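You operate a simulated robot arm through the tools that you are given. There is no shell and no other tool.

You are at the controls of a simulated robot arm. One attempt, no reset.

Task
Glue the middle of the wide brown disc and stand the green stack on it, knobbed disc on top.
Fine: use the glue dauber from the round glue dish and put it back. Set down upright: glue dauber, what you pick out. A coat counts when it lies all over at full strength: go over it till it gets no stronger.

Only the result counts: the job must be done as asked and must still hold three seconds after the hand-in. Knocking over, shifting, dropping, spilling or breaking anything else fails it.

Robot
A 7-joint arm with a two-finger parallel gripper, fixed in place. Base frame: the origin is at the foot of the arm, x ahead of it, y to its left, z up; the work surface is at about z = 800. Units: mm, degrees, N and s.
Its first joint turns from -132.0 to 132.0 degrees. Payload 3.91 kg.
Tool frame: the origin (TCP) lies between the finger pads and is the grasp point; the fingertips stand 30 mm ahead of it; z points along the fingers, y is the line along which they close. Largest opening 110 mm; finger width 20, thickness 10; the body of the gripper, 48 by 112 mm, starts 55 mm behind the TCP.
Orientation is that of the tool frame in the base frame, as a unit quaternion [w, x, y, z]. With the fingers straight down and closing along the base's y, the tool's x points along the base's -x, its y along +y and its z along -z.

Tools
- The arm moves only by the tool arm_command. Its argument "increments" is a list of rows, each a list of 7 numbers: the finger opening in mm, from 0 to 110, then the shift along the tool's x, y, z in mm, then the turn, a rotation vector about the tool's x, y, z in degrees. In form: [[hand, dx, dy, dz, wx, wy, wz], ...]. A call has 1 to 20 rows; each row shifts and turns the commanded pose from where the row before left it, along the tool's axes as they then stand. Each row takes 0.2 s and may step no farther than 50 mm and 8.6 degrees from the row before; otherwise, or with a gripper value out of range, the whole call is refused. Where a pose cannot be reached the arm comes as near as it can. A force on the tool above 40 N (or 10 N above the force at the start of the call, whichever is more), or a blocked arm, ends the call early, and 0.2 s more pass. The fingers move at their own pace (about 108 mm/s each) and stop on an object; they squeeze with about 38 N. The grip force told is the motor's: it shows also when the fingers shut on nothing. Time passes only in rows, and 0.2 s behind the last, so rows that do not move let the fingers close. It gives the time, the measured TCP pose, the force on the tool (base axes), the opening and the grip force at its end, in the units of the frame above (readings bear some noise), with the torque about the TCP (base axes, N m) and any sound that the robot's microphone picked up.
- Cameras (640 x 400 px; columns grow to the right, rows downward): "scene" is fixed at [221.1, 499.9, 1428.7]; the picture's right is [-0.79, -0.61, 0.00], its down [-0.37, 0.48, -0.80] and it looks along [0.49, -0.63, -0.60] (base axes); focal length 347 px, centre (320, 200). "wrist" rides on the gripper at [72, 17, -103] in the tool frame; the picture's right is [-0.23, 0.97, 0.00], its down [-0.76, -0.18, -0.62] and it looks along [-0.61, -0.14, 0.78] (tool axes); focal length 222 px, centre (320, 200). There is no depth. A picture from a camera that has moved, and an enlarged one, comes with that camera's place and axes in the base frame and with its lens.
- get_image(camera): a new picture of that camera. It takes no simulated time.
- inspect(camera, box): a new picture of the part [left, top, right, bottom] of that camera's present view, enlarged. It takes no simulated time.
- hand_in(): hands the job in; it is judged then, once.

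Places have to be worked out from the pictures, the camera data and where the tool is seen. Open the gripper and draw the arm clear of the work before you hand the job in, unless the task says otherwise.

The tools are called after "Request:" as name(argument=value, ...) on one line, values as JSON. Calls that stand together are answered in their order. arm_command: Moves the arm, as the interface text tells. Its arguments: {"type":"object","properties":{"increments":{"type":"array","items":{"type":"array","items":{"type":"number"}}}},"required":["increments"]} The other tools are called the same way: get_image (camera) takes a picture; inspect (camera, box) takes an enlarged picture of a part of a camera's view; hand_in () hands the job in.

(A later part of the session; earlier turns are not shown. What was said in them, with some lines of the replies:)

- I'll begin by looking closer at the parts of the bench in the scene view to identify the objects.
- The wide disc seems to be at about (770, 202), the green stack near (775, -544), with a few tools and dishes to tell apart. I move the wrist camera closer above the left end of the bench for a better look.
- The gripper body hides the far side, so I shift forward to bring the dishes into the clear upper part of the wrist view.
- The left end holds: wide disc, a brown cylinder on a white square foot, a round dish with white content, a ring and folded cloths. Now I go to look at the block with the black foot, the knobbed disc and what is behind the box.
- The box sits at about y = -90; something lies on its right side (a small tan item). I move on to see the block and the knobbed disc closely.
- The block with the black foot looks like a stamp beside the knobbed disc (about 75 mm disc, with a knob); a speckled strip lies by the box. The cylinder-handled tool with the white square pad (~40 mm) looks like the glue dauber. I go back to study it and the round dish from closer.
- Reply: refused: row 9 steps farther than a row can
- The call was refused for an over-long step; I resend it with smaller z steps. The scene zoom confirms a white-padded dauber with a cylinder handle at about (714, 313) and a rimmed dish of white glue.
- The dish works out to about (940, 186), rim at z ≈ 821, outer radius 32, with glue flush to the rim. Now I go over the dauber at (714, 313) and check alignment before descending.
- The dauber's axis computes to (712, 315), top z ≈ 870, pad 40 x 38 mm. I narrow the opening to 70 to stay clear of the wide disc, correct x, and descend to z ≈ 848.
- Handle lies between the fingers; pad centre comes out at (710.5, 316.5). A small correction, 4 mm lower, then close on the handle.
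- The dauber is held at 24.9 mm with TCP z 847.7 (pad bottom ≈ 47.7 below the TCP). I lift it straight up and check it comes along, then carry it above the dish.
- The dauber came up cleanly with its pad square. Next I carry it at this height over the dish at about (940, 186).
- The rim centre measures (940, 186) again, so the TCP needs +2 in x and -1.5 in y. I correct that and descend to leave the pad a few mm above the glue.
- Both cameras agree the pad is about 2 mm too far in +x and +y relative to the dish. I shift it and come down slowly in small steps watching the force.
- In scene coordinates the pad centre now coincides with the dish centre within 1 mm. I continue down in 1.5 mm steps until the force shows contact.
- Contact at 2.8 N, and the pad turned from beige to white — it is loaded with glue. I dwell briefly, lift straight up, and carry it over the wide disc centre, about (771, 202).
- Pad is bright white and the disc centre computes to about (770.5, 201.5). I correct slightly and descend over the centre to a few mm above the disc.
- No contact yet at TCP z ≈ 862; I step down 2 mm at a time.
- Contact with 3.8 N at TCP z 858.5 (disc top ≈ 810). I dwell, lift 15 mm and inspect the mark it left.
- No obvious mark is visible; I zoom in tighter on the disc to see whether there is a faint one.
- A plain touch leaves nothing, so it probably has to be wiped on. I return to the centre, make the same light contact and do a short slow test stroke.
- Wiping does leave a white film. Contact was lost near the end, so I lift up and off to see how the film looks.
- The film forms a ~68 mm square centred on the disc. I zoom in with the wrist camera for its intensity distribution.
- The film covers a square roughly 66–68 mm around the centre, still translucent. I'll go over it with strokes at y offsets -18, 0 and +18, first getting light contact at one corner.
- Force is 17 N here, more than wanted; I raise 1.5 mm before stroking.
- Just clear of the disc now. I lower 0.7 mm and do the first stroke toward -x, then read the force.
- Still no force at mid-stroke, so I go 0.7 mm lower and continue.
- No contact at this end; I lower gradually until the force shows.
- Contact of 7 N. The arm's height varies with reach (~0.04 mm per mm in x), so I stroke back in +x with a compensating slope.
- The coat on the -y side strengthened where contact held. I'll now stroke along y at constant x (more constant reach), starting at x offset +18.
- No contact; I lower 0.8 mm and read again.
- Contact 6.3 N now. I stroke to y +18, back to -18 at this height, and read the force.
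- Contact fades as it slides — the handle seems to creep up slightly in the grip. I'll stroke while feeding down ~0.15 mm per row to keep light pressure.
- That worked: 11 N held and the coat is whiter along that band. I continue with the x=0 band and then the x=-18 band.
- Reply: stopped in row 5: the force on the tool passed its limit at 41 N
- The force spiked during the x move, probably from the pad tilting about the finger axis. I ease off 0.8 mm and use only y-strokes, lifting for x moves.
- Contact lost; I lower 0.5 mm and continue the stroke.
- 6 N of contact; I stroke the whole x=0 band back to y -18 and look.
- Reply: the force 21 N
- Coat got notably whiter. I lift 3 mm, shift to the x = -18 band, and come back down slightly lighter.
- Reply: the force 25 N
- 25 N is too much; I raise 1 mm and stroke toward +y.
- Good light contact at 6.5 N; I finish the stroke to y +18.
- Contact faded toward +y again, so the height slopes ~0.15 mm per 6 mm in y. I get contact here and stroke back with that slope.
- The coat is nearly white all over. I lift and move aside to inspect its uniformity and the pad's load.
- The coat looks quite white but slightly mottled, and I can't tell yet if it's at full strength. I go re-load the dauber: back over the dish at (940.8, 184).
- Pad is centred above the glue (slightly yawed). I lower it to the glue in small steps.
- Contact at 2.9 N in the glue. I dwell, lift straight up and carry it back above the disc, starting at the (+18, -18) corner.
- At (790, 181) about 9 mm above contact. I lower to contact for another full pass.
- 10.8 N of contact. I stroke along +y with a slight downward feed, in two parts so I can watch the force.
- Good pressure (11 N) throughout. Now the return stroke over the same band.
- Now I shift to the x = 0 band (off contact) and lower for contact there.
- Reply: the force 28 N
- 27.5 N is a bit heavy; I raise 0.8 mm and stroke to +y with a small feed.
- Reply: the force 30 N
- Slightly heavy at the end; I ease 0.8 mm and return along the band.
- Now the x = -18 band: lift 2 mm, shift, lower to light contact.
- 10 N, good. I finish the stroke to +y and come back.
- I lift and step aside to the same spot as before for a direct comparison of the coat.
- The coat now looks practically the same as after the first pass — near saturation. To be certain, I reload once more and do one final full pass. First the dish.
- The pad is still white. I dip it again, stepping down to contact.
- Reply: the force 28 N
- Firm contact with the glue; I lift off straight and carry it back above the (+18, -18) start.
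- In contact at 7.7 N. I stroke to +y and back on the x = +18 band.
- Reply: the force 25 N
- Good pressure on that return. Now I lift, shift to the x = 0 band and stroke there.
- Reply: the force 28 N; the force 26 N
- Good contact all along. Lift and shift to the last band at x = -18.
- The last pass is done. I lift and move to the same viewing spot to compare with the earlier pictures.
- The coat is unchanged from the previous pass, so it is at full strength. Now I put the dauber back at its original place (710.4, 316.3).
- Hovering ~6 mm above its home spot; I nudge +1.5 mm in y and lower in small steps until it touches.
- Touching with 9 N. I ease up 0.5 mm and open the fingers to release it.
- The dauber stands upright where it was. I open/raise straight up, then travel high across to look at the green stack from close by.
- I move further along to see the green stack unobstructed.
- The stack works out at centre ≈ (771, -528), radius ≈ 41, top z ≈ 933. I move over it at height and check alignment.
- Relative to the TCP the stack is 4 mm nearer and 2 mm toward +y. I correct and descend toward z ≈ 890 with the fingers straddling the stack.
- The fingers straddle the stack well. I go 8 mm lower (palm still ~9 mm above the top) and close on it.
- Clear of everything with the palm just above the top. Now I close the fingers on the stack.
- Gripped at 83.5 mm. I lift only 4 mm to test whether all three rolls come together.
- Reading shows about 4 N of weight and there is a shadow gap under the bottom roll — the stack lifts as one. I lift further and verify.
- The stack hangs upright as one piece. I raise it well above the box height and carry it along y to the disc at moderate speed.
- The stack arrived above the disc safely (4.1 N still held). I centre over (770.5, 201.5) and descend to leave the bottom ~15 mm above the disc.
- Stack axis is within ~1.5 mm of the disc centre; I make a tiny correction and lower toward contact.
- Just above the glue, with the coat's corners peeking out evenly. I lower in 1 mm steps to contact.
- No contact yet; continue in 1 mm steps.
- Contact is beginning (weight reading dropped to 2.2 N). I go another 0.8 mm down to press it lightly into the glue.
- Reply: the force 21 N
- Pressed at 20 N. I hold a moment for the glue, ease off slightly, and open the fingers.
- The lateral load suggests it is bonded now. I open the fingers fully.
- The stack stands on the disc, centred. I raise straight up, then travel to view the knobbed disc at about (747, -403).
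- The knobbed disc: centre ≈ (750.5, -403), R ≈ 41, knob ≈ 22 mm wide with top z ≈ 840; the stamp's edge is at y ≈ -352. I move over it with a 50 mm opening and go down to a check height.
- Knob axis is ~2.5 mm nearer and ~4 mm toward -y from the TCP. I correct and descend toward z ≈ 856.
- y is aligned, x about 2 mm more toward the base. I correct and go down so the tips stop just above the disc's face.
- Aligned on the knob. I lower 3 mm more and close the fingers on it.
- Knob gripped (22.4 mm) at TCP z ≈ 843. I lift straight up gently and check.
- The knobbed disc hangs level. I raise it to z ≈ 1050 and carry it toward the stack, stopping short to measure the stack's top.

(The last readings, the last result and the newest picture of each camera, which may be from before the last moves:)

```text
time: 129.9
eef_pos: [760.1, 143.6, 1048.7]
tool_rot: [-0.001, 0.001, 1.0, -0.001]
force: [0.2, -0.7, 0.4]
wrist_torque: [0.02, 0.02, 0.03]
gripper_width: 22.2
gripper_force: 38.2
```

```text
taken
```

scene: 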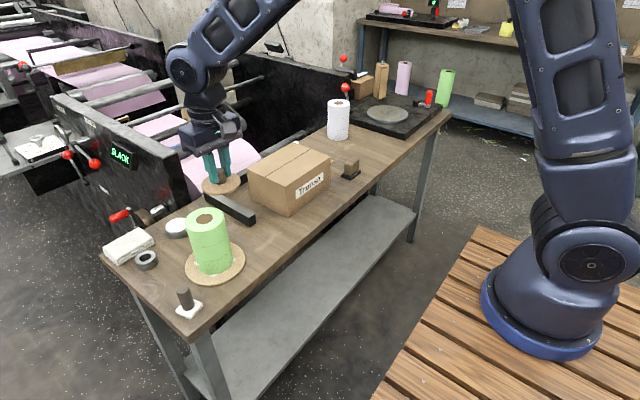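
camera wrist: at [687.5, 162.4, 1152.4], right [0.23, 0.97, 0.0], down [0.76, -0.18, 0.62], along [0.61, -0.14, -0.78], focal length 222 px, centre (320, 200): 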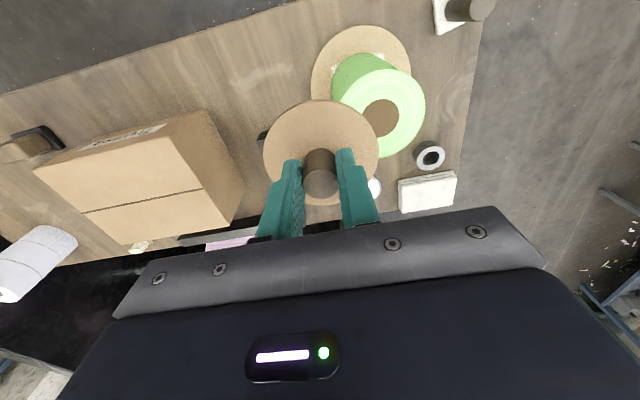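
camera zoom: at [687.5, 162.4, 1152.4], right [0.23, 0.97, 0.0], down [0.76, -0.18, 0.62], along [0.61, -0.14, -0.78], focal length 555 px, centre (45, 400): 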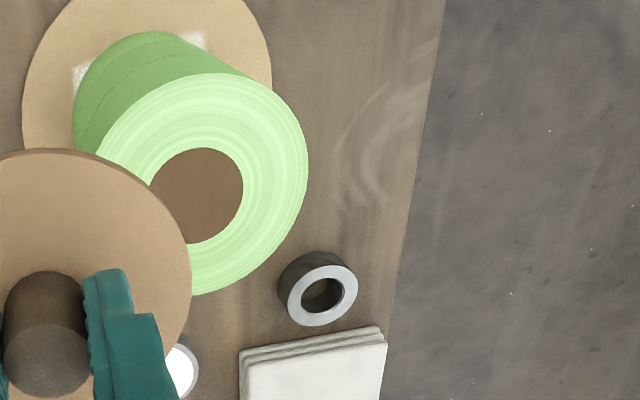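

The stack axis lies at (768.6, 201.7), i.e. +9 in x and +56 in y from the present TCP. I move over it and descend to ~8 mm above the top.

Request:
arm_command(increments=[[0, -4.5, 28, 0, 0, 0, 0], [0, -4.5, 28.3, 0, 0, 0, 0], [0, 0, 0, 0, 0, 0, 0], [0, 0, 0, 20, 0, 0, 0], [0, 0, 0, 20, 0, 0, 0], [0, 0, 0, 10, 0, 0, 0], [0, 0, 0, 0, 0, 0, 0], [0, 0, 0, 0, 0, 0, 0]])

Request:
inspect(camera="scene", box=[160, 150, 270, 290])

Request:
inspect(camera="wrist", box=[220, 20, 420, 220])

```text
time: 131.7
eef_pos: [770.1, 203.1, 998.4]
tool_rot: [0.0, 0.001, 1.0, 0.0]
force: [-0.5, -0.7, -1.2]
wrist_torque: [0.03, 0.0, 0.0]
gripper_width: 22.3
gripper_force: 37.3
```

```text
2.86 times, centred on (215, 220) of scene
camera zoom: at [221.1, 499.9, 1428.7], right [-0.79, -0.61, 0.0], down [-0.37, 0.48, -0.8], along [0.49, -0.63, -0.6], focal length 992 px, centre (620, 143)
```

zoom: 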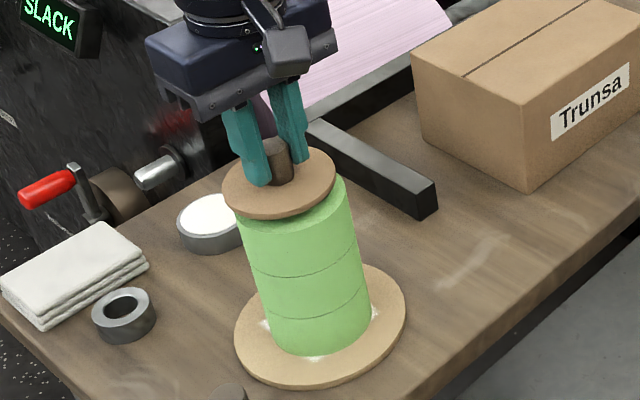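

```text
2.00 times, centred on (320, 120) of wrist
camera zoom: at [696.9, 220.0, 1102.1], right [0.23, 0.97, 0.0], down [0.76, -0.18, 0.62], along [0.61, -0.14, -0.78], focal length 444 px, centre (320, 360)
```

zoom: 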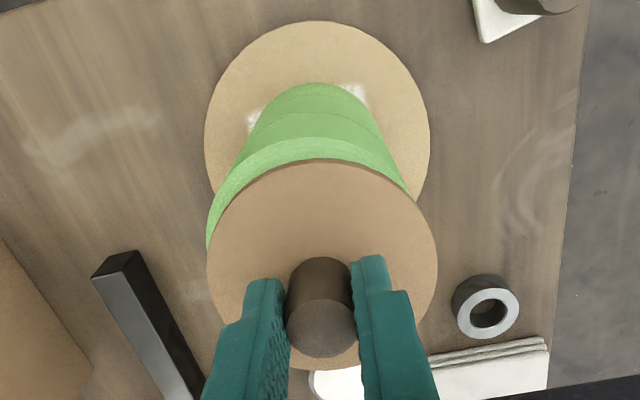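

Both views show the held disc about 3 mm too far in +x and +y relative to the stack. I shift it and check again.

Request:
arm_command(increments=[[0, 3, -3, 0, 0, 0, 0], [0, 0, 0, 3, 0, 0, 0], [0, 0, 0, 0, 0, 0, 0]])

Request:
inspect(camera="scene", box=[175, 180, 255, 260])

Request:
inspect(camera="wrist", box=[220, 40, 420, 220])

```text
time: 132.5
eef_pos: [765.7, 199.0, 996.1]
tool_rot: [0.0, 0.001, 1.0, -0.001]
force: [-0.3, 0.0, -0.6]
wrist_torque: [0.01, -0.01, 0.01]
gripper_width: 22.3
gripper_force: 37.8
```

```text
5.00 times, centred on (215, 220) of scene
camera zoom: at [221.1, 499.9, 1428.7], right [-0.79, -0.61, 0.0], down [-0.37, 0.48, -0.8], along [0.49, -0.63, -0.6], focal length 1737 px, centre (845, 100)
```

zoom: 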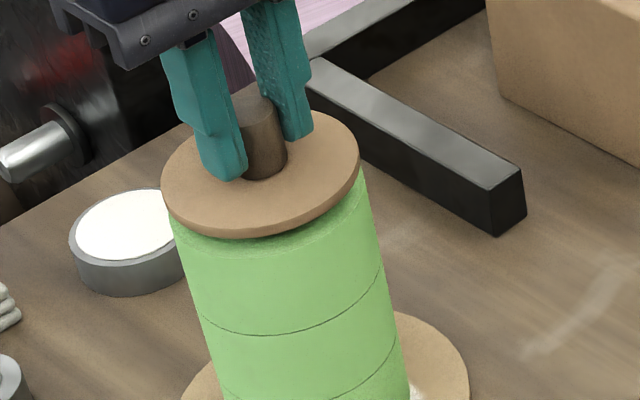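

```text
2.22 times, centred on (320, 130) of wrist
camera zoom: at [693.7, 217.0, 1099.5], right [0.23, 0.97, 0.0], down [0.76, -0.18, 0.62], along [0.61, -0.14, -0.78], focal length 494 px, centre (320, 356)
```

zoom: 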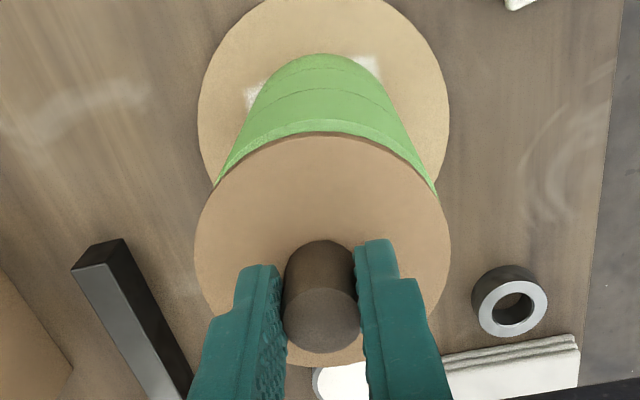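

Now the disc and stack are concentric in both views, with a ~8 mm gap. I lower toward contact.

Request:
arm_command(increments=[[0, 0, 0, 3, 0, 0, 0], [0, 0, 0, 2, 0, 0, 0], [0, 0, 0, 0, 0, 0, 0]])

Request:
inspect(camera="scene", box=[175, 180, 255, 260])

```text
time: 133.3
eef_pos: [766.0, 199.7, 989.7]
tool_rot: [-0.001, 0.001, 1.0, -0.001]
force: [0.4, -1.1, -0.9]
wrist_torque: [0.0, -0.01, 0.05]
gripper_width: 22.4
gripper_force: 38.4
```

```text
5.00 times, centred on (215, 220) of scene
camera zoom: at [221.1, 499.9, 1428.7], right [-0.79, -0.61, 0.0], down [-0.37, 0.48, -0.8], along [0.49, -0.63, -0.6], focal length 1737 px, centre (845, 100)
```

zoom: 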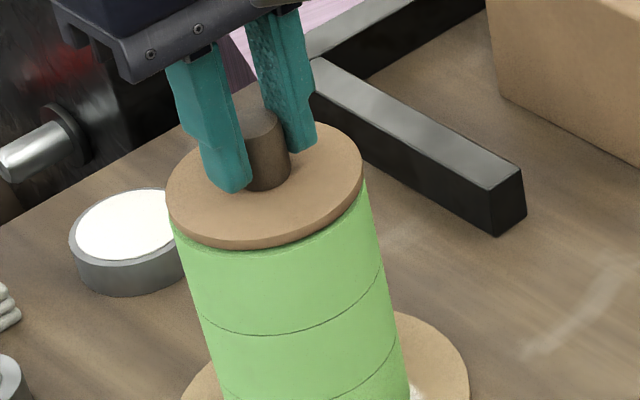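

Nearly down. I continue in 1 mm steps watching the force.

Request:
arm_command(increments=[[0, 0, 0, 1, 0, 0, 0], [0, 0, 0, 1, 0, 0, 0], [0, 0, 0, 0, 0, 0, 0]])

```text
time: 134.1
eef_pos: [765.2, 198.4, 985.7]
tool_rot: [0.001, 0.001, 1.0, -0.001]
force: [0.5, -0.2, 2.5]
wrist_torque: [0.09, 0.01, -0.03]
gripper_width: 22.0
gripper_force: 38.3
```

Contact at 2.5 N. I inspect the seating and then open the fingers.

Request:
arm_command(increments=[[0, 0, 0, 0, 0, 0, 0], [26, 0, 0, 0, 0, 0, 0], [35, 0, 0, 0, 0, 0, 0], [50, 0, 0, 0, 0, 0, 0], [50, 0, 0, 0, 0, 0, 0]])

Request:
inspect(camera="scene", box=[175, 180, 255, 260])

Request:
inspect(camera="wrist", box=[220, 40, 420, 220])

```text
time: 135.3
eef_pos: [765.9, 199.5, 986.7]
tool_rot: [0.0, 0.001, 1.0, 0.0]
force: [0.0, -0.8, 0.1]
wrist_torque: [0.01, -0.01, 0.0]
gripper_width: 50.5
gripper_force: 0.1
```

```text
5.00 times, centred on (215, 220) of scene
camera zoom: at [221.1, 499.9, 1428.7], right [-0.79, -0.61, 0.0], down [-0.37, 0.48, -0.8], along [0.49, -0.63, -0.6], focal length 1737 px, centre (845, 100)
```

zoom: 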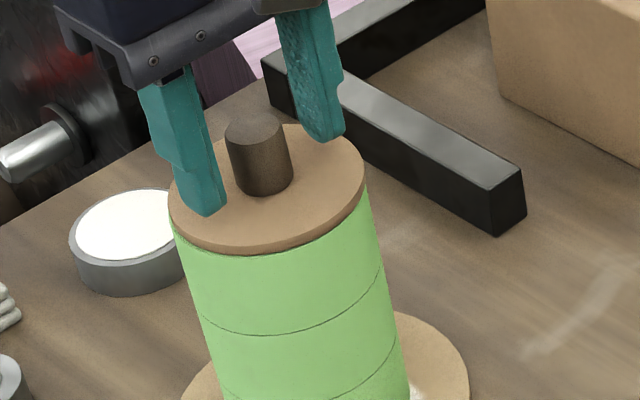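

```text
2.22 times, centred on (320, 130) of wrist
camera zoom: at [692.8, 216.6, 1090.3], right [0.23, 0.97, 0.0], down [0.76, -0.18, 0.62], along [0.61, -0.14, -0.78], focal length 494 px, centre (320, 356)
```

zoom: 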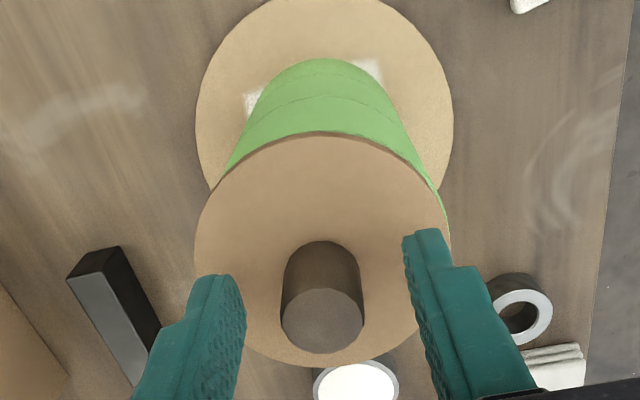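

The knobbed disc lies flat and centred on the stack. I raise straight up and withdraw the arm clear of the work.

Request:
arm_command(increments=[[50, 0, 0, -15, 0, 0, 0], [50, 0, 0, -35, 0, 0, 0], [60, 0, 0, -45, 0, 0, 0], [80, 0, 0, -45, 0, 0, 0], [110, 30, -30, -20, 0, 0, 0], [110, 30, -30, 0, 0, 0, 0], [110, 30, -30, 0, 0, 0, 0], [110, 0, 0, 0, 0, 0, 0]])

Request:
get_image(camera="scene")

Request:
inspect(camera="scene", box=[90, 180, 270, 330])

Request:
get_image(camera="wrist")

```text
time: 137.1
eef_pos: [675.0, 113.4, 1149.9]
tool_rot: [-0.001, 0.001, 1.0, -0.001]
force: [1.2, -0.3, -0.6]
wrist_torque: [0.02, 0.02, 0.01]
gripper_width: 110.2
gripper_force: 0.0
```

```text
taken
```

scene: 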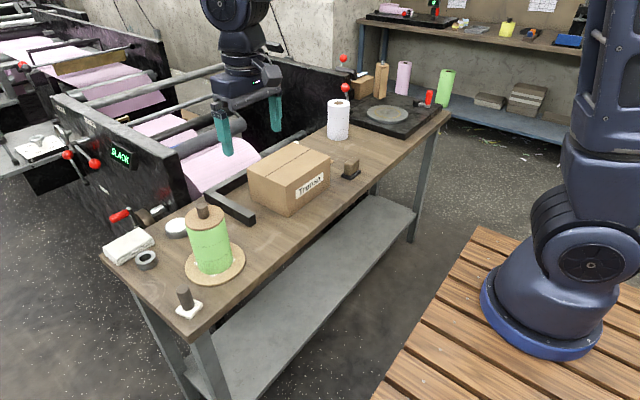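

```text
2.67 times, centred on (180, 255) of scene
camera zoom: at [221.1, 499.9, 1428.7], right [-0.79, -0.61, 0.0], down [-0.37, 0.48, -0.8], along [0.49, -0.63, -0.6], focal length 926 px, centre (693, 53)
```

zoom: 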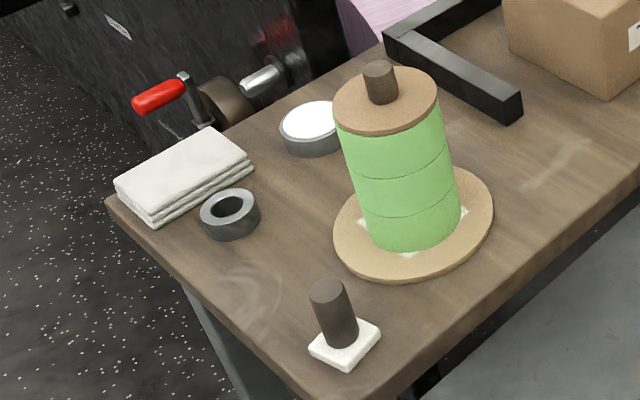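

```text
taken
camera wrist: at [603.6, 131.5, 1253.7], right [0.23, 0.97, 0.0], down [0.76, -0.18, 0.62], along [0.61, -0.14, -0.78], focal length 222 px, centre (320, 200)
```

wrist: 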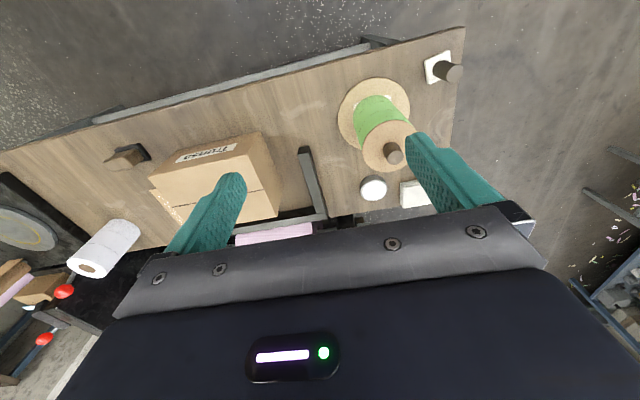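

The final pictures show the stack standing centred on the glued disc with the knobbed disc flat on top, the dauber upright at its old spot, everything else unmoved, and the arm clear with an open gripper. I hand the job in.

Request:
hand_in()

```text
The job is handed in.
```

The job is finished and handed in; the verdict isn't back yet. The green stack stands on the glued middle of the wide brown disc, with the knobbed disc flat on top.

- **Glue:** I used the dauber with the white square pad and cylinder handle. I took it to be the glue dauber from its looks, not from a label. I loaded it from the round dish and wiped a square of about 68 mm over the middle. After the last full pass with a fresh load, the coat looked no stronger than before it.
- **Stack:** It lifted as one piece. I set it within about 2 mm of the disc's centre and pressed it into the glue with about 20 N.
- **Knobbed disc:** It sits flat on the stack and looks concentric in both camera views.
- **Dauber:** It is back upright on its original spot, turned a few degrees from how it first stood.
- **Everything else:** In the final pictures nothing else appears knocked or shifted. The gripper is open and the arm is clear of the work.
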